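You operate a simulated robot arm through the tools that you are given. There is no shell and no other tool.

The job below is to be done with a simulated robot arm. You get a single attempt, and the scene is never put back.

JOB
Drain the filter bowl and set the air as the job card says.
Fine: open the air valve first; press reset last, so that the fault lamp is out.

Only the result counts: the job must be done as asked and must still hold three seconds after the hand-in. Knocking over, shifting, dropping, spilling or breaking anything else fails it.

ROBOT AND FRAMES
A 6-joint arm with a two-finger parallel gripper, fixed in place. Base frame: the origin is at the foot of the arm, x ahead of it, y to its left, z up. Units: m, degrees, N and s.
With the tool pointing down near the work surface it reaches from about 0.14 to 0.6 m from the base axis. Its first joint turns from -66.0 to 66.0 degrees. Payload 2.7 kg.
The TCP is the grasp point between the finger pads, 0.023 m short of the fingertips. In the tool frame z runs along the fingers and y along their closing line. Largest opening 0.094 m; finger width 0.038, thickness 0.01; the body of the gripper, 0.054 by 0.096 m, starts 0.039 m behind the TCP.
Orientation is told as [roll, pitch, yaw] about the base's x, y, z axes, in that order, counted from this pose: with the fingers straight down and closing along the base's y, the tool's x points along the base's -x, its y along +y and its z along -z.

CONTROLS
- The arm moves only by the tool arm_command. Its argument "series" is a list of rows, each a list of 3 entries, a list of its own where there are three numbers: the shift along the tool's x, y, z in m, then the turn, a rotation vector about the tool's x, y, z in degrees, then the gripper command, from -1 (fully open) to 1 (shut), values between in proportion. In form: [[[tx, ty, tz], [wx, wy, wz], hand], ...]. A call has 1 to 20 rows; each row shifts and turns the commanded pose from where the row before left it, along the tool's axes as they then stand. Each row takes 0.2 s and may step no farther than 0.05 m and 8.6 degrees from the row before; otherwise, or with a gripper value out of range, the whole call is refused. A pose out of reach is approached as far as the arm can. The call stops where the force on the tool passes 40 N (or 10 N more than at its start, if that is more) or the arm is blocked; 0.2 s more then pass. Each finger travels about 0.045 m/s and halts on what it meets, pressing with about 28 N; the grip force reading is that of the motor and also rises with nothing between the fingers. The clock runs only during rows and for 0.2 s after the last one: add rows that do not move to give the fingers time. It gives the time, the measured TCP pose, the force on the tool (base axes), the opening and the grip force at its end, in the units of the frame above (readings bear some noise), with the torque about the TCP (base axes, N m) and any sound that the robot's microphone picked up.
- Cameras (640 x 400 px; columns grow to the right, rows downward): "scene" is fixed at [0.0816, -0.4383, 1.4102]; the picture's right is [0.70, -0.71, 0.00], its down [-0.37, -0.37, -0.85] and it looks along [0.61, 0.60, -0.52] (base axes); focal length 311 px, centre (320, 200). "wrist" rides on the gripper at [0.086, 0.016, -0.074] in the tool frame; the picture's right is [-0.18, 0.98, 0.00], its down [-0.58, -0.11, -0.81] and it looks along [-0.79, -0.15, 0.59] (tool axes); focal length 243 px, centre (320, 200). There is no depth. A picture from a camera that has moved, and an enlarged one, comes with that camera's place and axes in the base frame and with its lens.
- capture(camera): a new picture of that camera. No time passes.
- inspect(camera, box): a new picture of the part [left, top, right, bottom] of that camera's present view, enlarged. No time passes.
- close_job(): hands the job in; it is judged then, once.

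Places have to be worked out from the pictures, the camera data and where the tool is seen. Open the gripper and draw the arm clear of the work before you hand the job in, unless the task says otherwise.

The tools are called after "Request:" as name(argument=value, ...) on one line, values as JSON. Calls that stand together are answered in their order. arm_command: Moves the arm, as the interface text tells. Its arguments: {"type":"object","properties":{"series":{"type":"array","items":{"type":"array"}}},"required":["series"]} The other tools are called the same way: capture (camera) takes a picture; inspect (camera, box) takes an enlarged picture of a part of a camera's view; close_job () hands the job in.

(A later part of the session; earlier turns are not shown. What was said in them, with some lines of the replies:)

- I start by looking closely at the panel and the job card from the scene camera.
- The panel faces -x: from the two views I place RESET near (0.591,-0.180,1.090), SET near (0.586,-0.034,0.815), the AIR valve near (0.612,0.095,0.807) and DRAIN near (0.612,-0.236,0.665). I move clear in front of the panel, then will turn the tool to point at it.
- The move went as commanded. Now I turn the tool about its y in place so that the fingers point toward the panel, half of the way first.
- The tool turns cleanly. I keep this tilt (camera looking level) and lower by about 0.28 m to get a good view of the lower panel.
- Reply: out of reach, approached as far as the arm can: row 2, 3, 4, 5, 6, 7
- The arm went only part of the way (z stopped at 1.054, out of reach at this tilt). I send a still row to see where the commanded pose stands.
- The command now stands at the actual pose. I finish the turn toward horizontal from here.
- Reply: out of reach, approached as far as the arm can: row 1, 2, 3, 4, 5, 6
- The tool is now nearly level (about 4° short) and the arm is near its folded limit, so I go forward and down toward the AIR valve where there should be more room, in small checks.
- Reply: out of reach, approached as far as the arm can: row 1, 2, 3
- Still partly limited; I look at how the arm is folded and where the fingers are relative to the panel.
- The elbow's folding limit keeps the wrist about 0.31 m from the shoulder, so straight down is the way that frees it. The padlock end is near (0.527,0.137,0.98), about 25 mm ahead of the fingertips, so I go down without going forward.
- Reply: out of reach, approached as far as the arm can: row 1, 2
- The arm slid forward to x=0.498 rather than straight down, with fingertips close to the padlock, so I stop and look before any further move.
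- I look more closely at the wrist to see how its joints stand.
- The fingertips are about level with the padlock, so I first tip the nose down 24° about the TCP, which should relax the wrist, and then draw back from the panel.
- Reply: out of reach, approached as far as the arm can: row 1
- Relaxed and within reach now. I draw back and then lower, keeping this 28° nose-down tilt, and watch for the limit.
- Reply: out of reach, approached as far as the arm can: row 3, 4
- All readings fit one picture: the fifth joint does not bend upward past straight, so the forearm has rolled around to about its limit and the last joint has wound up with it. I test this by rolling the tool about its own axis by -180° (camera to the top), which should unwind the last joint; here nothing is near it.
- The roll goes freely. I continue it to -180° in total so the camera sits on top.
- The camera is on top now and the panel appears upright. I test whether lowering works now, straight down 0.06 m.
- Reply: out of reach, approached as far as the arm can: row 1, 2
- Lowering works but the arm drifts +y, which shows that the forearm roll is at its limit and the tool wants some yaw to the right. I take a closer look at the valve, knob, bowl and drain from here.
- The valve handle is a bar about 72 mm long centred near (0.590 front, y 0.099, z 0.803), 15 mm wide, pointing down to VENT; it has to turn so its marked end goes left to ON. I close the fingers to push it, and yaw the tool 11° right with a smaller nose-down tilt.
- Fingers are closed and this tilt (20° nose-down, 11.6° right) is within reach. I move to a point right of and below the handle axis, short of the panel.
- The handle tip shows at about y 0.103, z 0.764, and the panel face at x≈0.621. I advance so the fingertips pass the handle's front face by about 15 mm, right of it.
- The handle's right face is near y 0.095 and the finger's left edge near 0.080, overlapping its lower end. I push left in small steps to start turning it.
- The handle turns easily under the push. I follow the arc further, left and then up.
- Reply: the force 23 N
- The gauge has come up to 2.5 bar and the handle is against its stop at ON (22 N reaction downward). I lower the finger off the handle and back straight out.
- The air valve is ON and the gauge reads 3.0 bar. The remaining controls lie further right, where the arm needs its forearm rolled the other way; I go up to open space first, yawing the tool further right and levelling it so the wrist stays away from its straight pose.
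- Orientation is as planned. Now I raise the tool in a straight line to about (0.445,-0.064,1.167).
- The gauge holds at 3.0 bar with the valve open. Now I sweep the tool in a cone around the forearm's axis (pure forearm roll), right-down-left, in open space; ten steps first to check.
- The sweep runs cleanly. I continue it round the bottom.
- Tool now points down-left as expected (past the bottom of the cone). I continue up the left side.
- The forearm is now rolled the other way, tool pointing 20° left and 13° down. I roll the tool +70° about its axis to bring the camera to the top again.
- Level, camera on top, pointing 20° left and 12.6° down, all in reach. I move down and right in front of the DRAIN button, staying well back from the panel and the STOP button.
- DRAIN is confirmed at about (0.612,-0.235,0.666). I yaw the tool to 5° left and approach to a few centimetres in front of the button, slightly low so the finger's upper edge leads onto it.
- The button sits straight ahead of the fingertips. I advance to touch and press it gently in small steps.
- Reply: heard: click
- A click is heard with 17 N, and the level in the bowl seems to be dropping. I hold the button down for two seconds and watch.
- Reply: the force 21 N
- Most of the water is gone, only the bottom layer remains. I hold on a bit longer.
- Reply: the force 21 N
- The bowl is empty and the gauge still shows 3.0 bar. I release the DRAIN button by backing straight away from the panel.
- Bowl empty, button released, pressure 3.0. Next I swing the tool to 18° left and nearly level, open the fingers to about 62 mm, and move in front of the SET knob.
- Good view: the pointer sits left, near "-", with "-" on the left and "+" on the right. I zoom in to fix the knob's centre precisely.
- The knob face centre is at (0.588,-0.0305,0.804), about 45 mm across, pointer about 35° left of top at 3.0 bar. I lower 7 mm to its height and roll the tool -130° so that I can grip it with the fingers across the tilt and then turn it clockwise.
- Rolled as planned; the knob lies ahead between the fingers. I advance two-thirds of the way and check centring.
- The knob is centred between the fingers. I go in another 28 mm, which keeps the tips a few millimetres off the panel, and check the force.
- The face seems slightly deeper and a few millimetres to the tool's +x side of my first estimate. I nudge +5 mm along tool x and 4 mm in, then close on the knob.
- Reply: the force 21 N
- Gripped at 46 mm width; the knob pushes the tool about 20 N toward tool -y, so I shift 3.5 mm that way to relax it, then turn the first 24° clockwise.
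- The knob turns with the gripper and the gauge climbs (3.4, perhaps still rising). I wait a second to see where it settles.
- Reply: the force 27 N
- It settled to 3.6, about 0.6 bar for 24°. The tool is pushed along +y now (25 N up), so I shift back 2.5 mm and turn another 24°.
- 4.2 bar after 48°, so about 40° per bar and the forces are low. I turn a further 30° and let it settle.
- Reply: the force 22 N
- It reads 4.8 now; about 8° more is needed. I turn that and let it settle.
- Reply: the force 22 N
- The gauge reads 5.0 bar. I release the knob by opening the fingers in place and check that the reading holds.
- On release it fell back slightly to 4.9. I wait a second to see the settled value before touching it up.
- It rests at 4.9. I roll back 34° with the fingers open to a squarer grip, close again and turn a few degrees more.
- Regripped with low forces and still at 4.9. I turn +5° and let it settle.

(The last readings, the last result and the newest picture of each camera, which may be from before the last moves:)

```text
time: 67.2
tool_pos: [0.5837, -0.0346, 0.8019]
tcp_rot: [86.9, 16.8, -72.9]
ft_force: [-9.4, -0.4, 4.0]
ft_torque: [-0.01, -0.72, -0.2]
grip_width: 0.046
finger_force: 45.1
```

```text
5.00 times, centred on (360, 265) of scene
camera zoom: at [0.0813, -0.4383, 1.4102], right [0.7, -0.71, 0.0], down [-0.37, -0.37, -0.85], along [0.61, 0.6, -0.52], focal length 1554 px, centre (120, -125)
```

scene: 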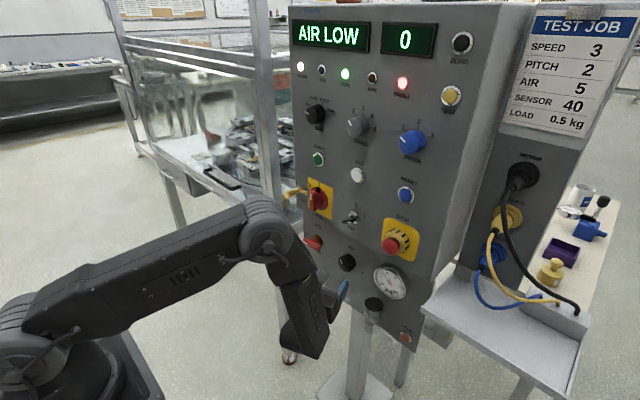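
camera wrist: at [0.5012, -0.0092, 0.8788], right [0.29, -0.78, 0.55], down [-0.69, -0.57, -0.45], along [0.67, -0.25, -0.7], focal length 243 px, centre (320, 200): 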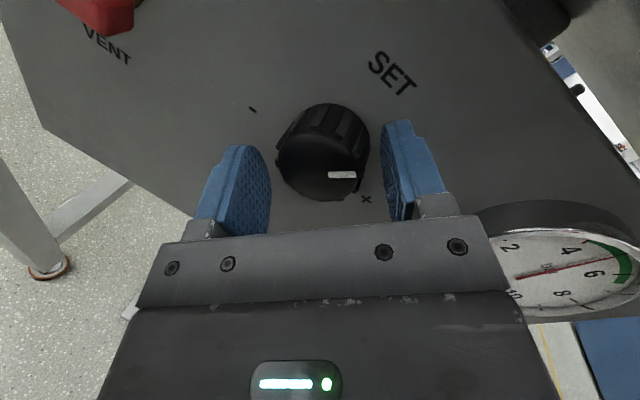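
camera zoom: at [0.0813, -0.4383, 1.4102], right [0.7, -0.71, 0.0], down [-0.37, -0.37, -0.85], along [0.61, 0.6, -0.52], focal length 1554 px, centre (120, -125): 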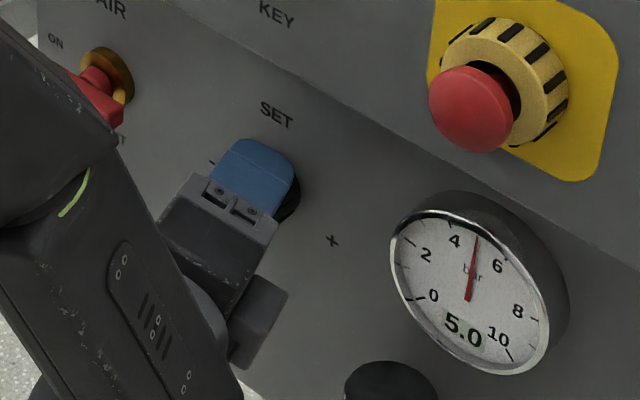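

5.0 again, with a squarer grip. I open the fingers and check that it stays.

Request:
arm_command(series=[[[0, 0, 0], [0, 0, 0], 0.15], [[0, 0, 0], [0, 0, 0], 0.0], [[0, 0, 0], [0, 0, 0], -0.15], [[0, 0, 0], [0, 0, 0], -0.32], [[0, 0, 0], [0, 0, 0], -0.32], [[0, 0, 0], [0, 0, 0], -0.32], [[0, 0, 0], [0, 0, 0], -0.32], [[0, 0, 0], [0, 0, 0], -0.32], [[0, 0, 0], [0, 0, 0], -0.32]])

Request:
inspect(camera="scene", box=[310, 225, 410, 305])

Request:
capture(camera="wrist")

```text
time: 69.2
tool_pos: [0.5828, -0.0342, 0.8013]
tcp_rot: [86.9, 16.9, -72.8]
ft_force: [0.4, 0.0, 0.2]
ft_torque: [0.04, -0.01, -0.02]
grip_width: 0.062
finger_force: 0.1
```

```text
5.00 times, centred on (360, 265) of scene
camera zoom: at [0.0816, -0.4383, 1.4102], right [0.7, -0.71, 0.0], down [-0.37, -0.37, -0.85], along [0.61, 0.6, -0.52], focal length 1554 px, centre (120, -125)
```

zoom: 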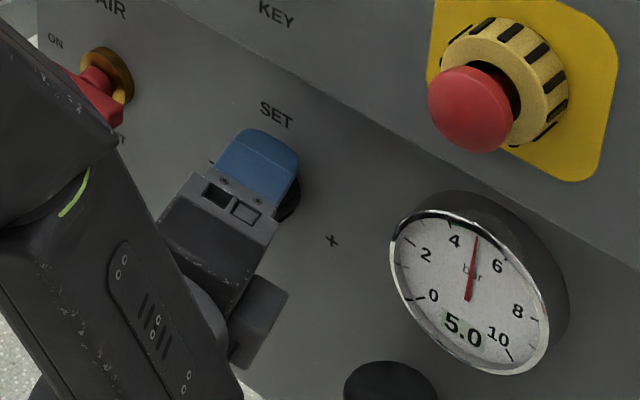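

```text
taken
camera wrist: at [0.4901, 0.0179, 0.8459], right [0.19, -0.42, 0.89], down [-0.62, -0.75, -0.23], along [0.76, -0.5, -0.4], focal length 243 px, centre (320, 200)
```

wrist: 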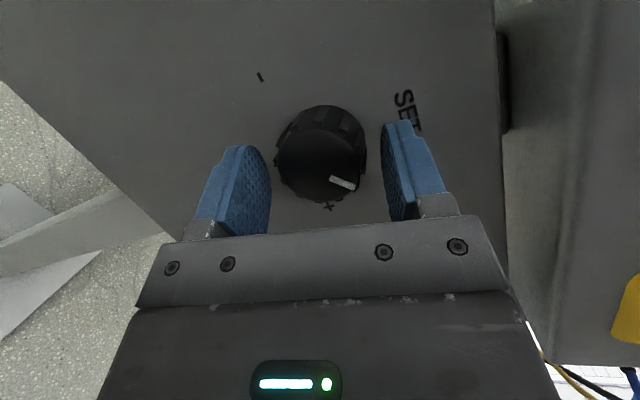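

The pressure holds at 5.0 bar with the knob free. I withdraw straight back from the knob, close the fingers, roll so the camera is on the left side and reduce the yaw to about 8° for pressing RESET.

Request:
arm_command(series=[[[0, 0, -0.025], [0, 0, 0], -0.32], [[0, 0, -0.025], [0, 0, 0], -0.32], [[0, 0, -0.025], [0, 0, 0], -0.32], [[0, 0, -0.025], [0, 0, 0], -0.32], [[0, 0, 0], [0, 0, -8.5], 1], [[0, 0, 0], [0, 0, -8.5], 1], [[0, 0, 0], [0, -5, 0.26], 1], [[0, 0, 0], [0, -5, 0.26], 1], [[0, 0, 0], [0, 0, 0], 1]])

Request:
inspect(camera="scene", box=[280, 210, 420, 345])

Request:
capture(camera="scene")

```text
time: 71.2
tool_pos: [0.4891, -0.065, 0.8073]
tcp_rot: [87.1, -0.2, -81.9]
ft_force: [0.2, -0.8, -0.5]
ft_torque: [-0.01, -0.03, 0.01]
grip_width: 0.0
finger_force: 28.4
```

```text
2.96 times, centred on (350, 278) of scene
camera zoom: at [0.0816, -0.4383, 1.4102], right [0.7, -0.71, 0.0], down [-0.37, -0.37, -0.85], along [0.61, 0.6, -0.52], focal length 921 px, centre (231, -30)
```

zoom: 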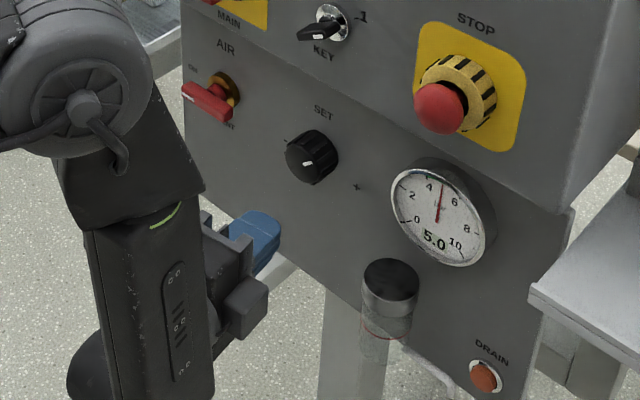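

```text
taken
```

scene: 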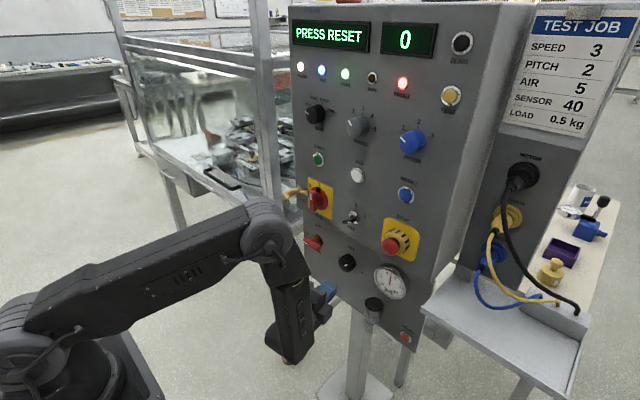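

The display now says PRESS RESET, with the gauge at 5.0. I move up to the RESET button's height, staying about 6 cm clear of the STOP button.

Request:
arm_command(series=[[[-0.013, 0.0351, -0.0049], [0, 0, 0], 1], [[-0.013, 0.0351, -0.0049], [0, 0, 0], 1], [[-0.013, 0.0351, -0.0049], [0, 0, 0], 1], [[-0.013, 0.0351, -0.0049], [0, 0, 0], 1], [[-0.013, 0.0351, -0.0049], [0, 0, 0], 1], [[-0.013, 0.0351, -0.0049], [0, 0, 0], 1], [[-0.013, 0.0351, -0.0049], [0, 0, 0], 1], [[-0.013, 0.0351, -0.0049], [0, 0, 0], 1], [[0, 0, 0], [0, 0, 0], 1]])

Request:
capture(camera="wrist")

Request:
inspect(camera="scene", box=[330, 120, 480, 270])

```text
time: 73.2
tool_pos: [0.4767, -0.1701, 1.0886]
tcp_rot: [87.0, 0.0, -82.0]
ft_force: [-1.1, 0.4, 1.0]
ft_torque: [-0.01, -0.01, -0.03]
grip_width: 0.0
finger_force: 28.2
```

```text
taken
camera wrist: at [0.3918, -0.0937, 1.1093], right [0.08, -0.17, 0.98], down [-0.72, -0.69, -0.06], along [0.69, -0.7, -0.18], focal length 243 px, centre (320, 200)
```

wrist: 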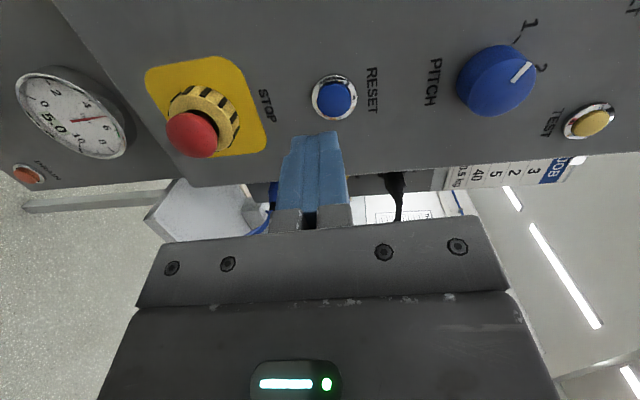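

```text
2.67 times, centred on (405, 195) of scene
camera zoom: at [0.0816, -0.4383, 1.4102], right [0.7, -0.71, 0.0], down [-0.37, -0.37, -0.85], along [0.61, 0.6, -0.52], focal length 829 px, centre (93, 213)
```

zoom: 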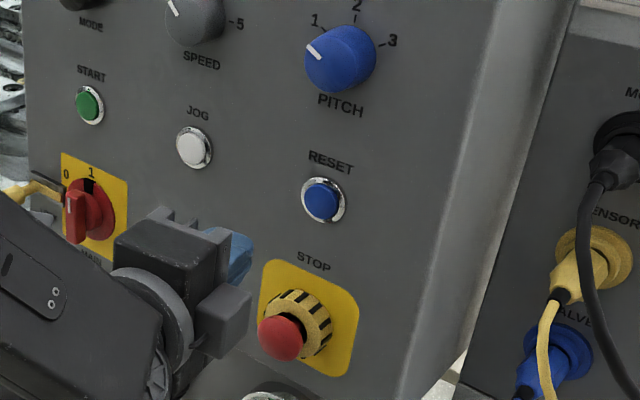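

RESET is confirmed at about (0.589,-0.178,1.090), well above STOP. I advance to within about 1 cm of it.

Request:
arm_command(series=[[[-0.0035, 0.0037, 0.0247], [0, 0, 0], 1], [[-0.0035, 0.0013, 0.0247], [0, 0, 0], 1], [[-0.0035, 0.0013, 0.0247], [0, 0, 0], 1], [[0, 0, 0], [0, 0, 0], 1]])

Request:
capture(camera="wrist")

Request:
inspect(camera="scene", box=[340, 140, 440, 260])

```text
time: 74.2
tool_pos: [0.5536, -0.1703, 1.0924]
tcp_rot: [86.9, -0.2, -82.0]
ft_force: [0.2, 0.1, 0.3]
ft_torque: [0.04, -0.01, 0.0]
grip_width: 0.0
finger_force: 28.2
```

```text
taken
camera wrist: at [0.4672, -0.0943, 1.112], right [0.08, -0.17, 0.98], down [-0.72, -0.69, -0.07], along [0.69, -0.7, -0.18], focal length 243 px, centre (320, 200)
```

wrist: 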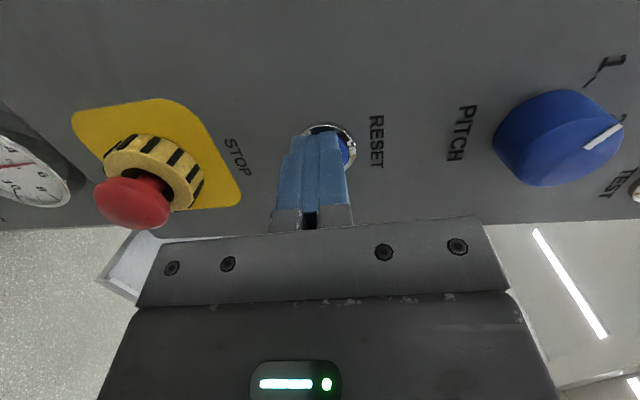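

```text
3.33 times, centred on (390, 200) of scene
camera zoom: at [0.0816, -0.4383, 1.4102], right [0.7, -0.71, 0.0], down [-0.37, -0.37, -0.85], along [0.61, 0.6, -0.52], focal length 1036 px, centre (87, 200)
```

zoom: 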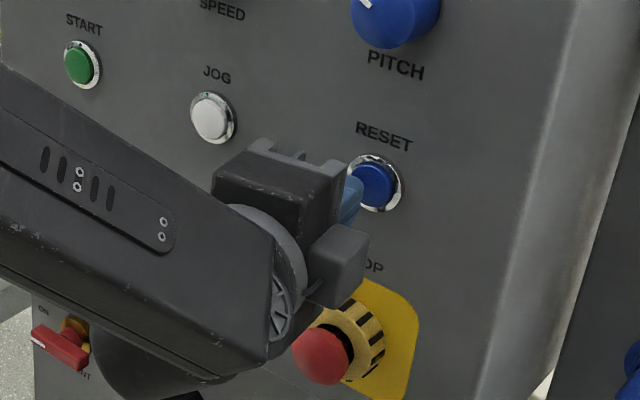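

The fingertip faces the button, perhaps 2–3 mm low. I raise 2 mm and press in small steps.

Request:
arm_command(series=[[[-0.0007, 0.0023, 0.0049], [0, 0, 0], 1], [[-0.0007, 0.0003, 0.0049], [0, 0, 0], 1], [[-0.0004, 0.0001, 0.0025], [0, 0, 0], 1]])

Request:
capture(camera="scene")

```text
time: 75.0
tool_pos: [0.5643, -0.1702, 1.0935]
tcp_rot: [87.0, -0.1, -82.0]
ft_force: [-5.5, 0.2, 2.8]
ft_torque: [-0.01, -0.09, -0.06]
grip_width: 0.0
finger_force: 27.7
heard: click
```

```text
taken
```

scene: 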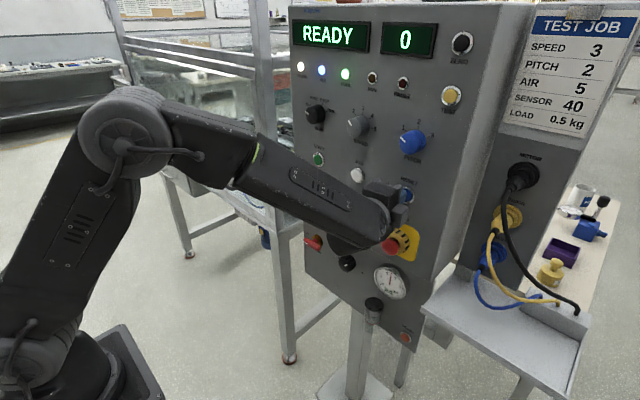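

A click is heard; the display says READY and the FAULT lamp is out. I back straight away from the panel and then open the gripper.

Request:
arm_command(series=[[[0.0042, -0.0016, -0.0297], [0, 0, 0], 1], [[0.0042, -0.0016, -0.0297], [0, 0, 0], 1], [[0.0042, -0.0016, -0.0297], [0, 0, 0], 1], [[0.0042, -0.0016, -0.0297], [0, 0, 0], 0], [[0, 0, 0], [0, 0, 0], -1], [[0, 0, 0], [0, 0, 0], -1], [[0, 0, 0], [0, 0, 0], -1], [[0, 0, 0], [0, 0, 0], -1], [[0, 0, 0], [0, 0, 0], -1]])

Request:
capture(camera="scene")

Request:
inspect(camera="scene", box=[280, 0, 480, 125])

Request:
inspect(camera="scene", box=[295, 225, 425, 345])

Request:
capture(camera="wrist")

```text
time: 77.0
tool_pos: [0.4462, -0.1712, 1.0936]
tcp_rot: [87.0, -0.1, -81.9]
ft_force: [0.1, 0.7, 0.5]
ft_torque: [0.05, -0.03, -0.03]
grip_width: 0.0941
finger_force: 0.0
```

```text
taken
```

scene: 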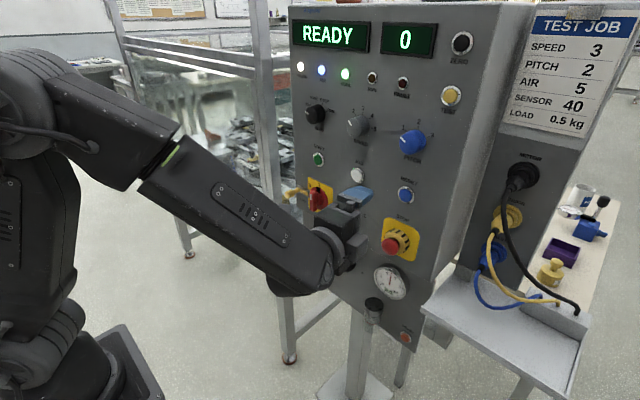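

```text
3.20 times, centred on (380, 62) of scene
camera zoom: at [0.0816, -0.4383, 1.4102], right [0.7, -0.71, 0.0], down [-0.37, -0.37, -0.85], along [0.61, 0.6, -0.52], focal length 994 px, centre (128, 640)
```

zoom: 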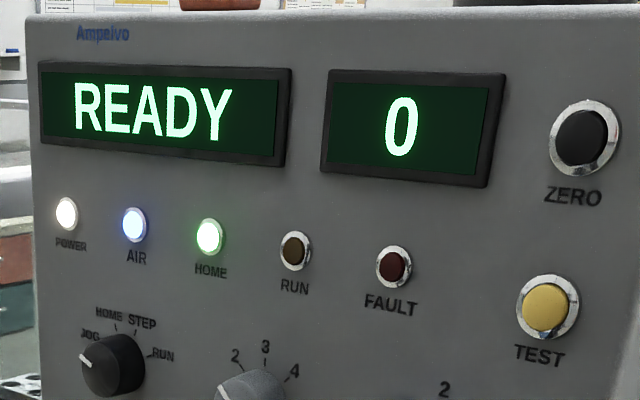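

```text
3.33 times, centred on (360, 285) of scene
camera zoom: at [0.0816, -0.4383, 1.4102], right [0.7, -0.71, 0.0], down [-0.37, -0.37, -0.85], along [0.61, 0.6, -0.52], focal length 1036 px, centre (187, -83)
```

zoom: 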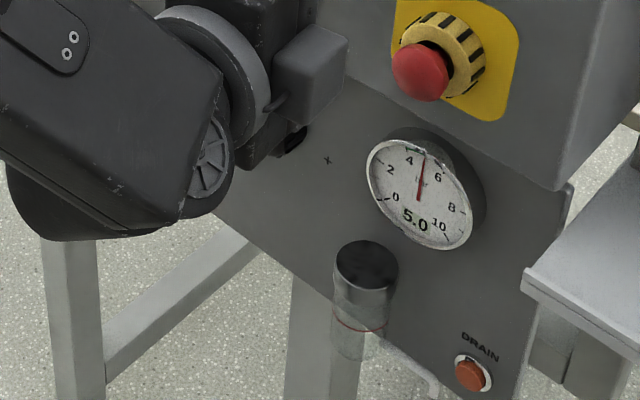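

```text
taken
camera wrist: at [0.3601, -0.0948, 1.1143], right [0.08, -0.17, 0.98], down [-0.72, -0.69, -0.07], along [0.69, -0.7, -0.18], focal length 243 px, centre (320, 200)
```

wrist: 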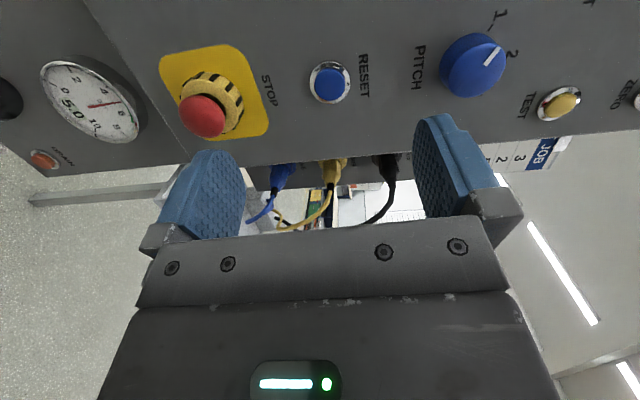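

Everything is as wanted: READY, FAULT out, AIR lamp lit, 5.0 bar, bowl empty, gripper open. I draw back a little further, wait two seconds and check once more that it all holds.

Request:
arm_command(series=[[[0.0042, -0.0016, -0.0297], [0, 0, 0], -1], [[0, 0, 0], [0, 0, 0], -1], [[0, 0, 0], [0, 0, 0], -1], [[0, 0, 0], [0, 0, 0], -1], [[0, 0, 0], [0, 0, 0], -1], [[0, 0, 0], [0, 0, 0], -1], [[0, 0, 0], [0, 0, 0], -1], [[0, 0, 0], [0, 0, 0], -1], [[0, 0, 0], [0, 0, 0], -1], [[0, 0, 0], [0, 0, 0], -1], [[0, 0, 0], [0, 0, 0], -1]])

Request:
capture(camera="scene")

Request:
inspect(camera="scene", box=[295, 225, 425, 345])

```text
time: 79.4
tool_pos: [0.4153, -0.1702, 1.093]
tcp_rot: [87.1, 0.0, -82.1]
ft_force: [0.7, 0.5, -0.1]
ft_torque: [0.01, -0.03, -0.02]
grip_width: 0.0938
finger_force: 0.0
```

```text
taken
```

scene: 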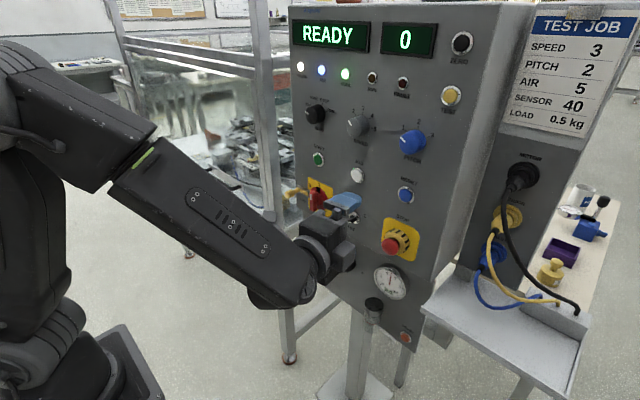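

```text
3.33 times, centred on (360, 285) of scene
camera zoom: at [0.0816, -0.4383, 1.4102], right [0.7, -0.71, 0.0], down [-0.37, -0.37, -0.85], along [0.61, 0.6, -0.52], focal length 1036 px, centre (187, -83)
```

zoom: 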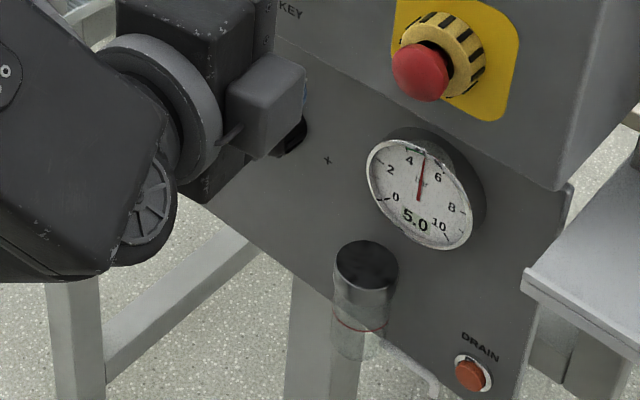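

The state holds after two more seconds: READY, FAULT lamp out, 5.0 bar, bowl empty, DRAIN released, and the arm is clear with the gripper open. I hand the job in.

Request:
close_job()

```text
The job is handed in.
```

The filter bowl is drained and the air is set to 5.0 bar, as the job card says. I handed the job in with everything holding steady.

- **Air valve:** opened first, from VENT to ON; the gauge came up to 3.0 bar.
- **Drain:** I held DRAIN until the bowl was empty, then let the button come back out.
- **Pressure:** I turned SET up to 5.0. It slipped back to 4.9 when I first let go, so I gripped it again and corrected it. It then stayed at 5.0.
- **Reset:** pressed last. The display went from PRESS RESET to READY and the FAULT lamp went out.

Two seconds after backing away, the gauge still read 5.0 and the display still said READY. The gripper is open and clear of the panel. I saw nothing knocked, shifted or spilled.
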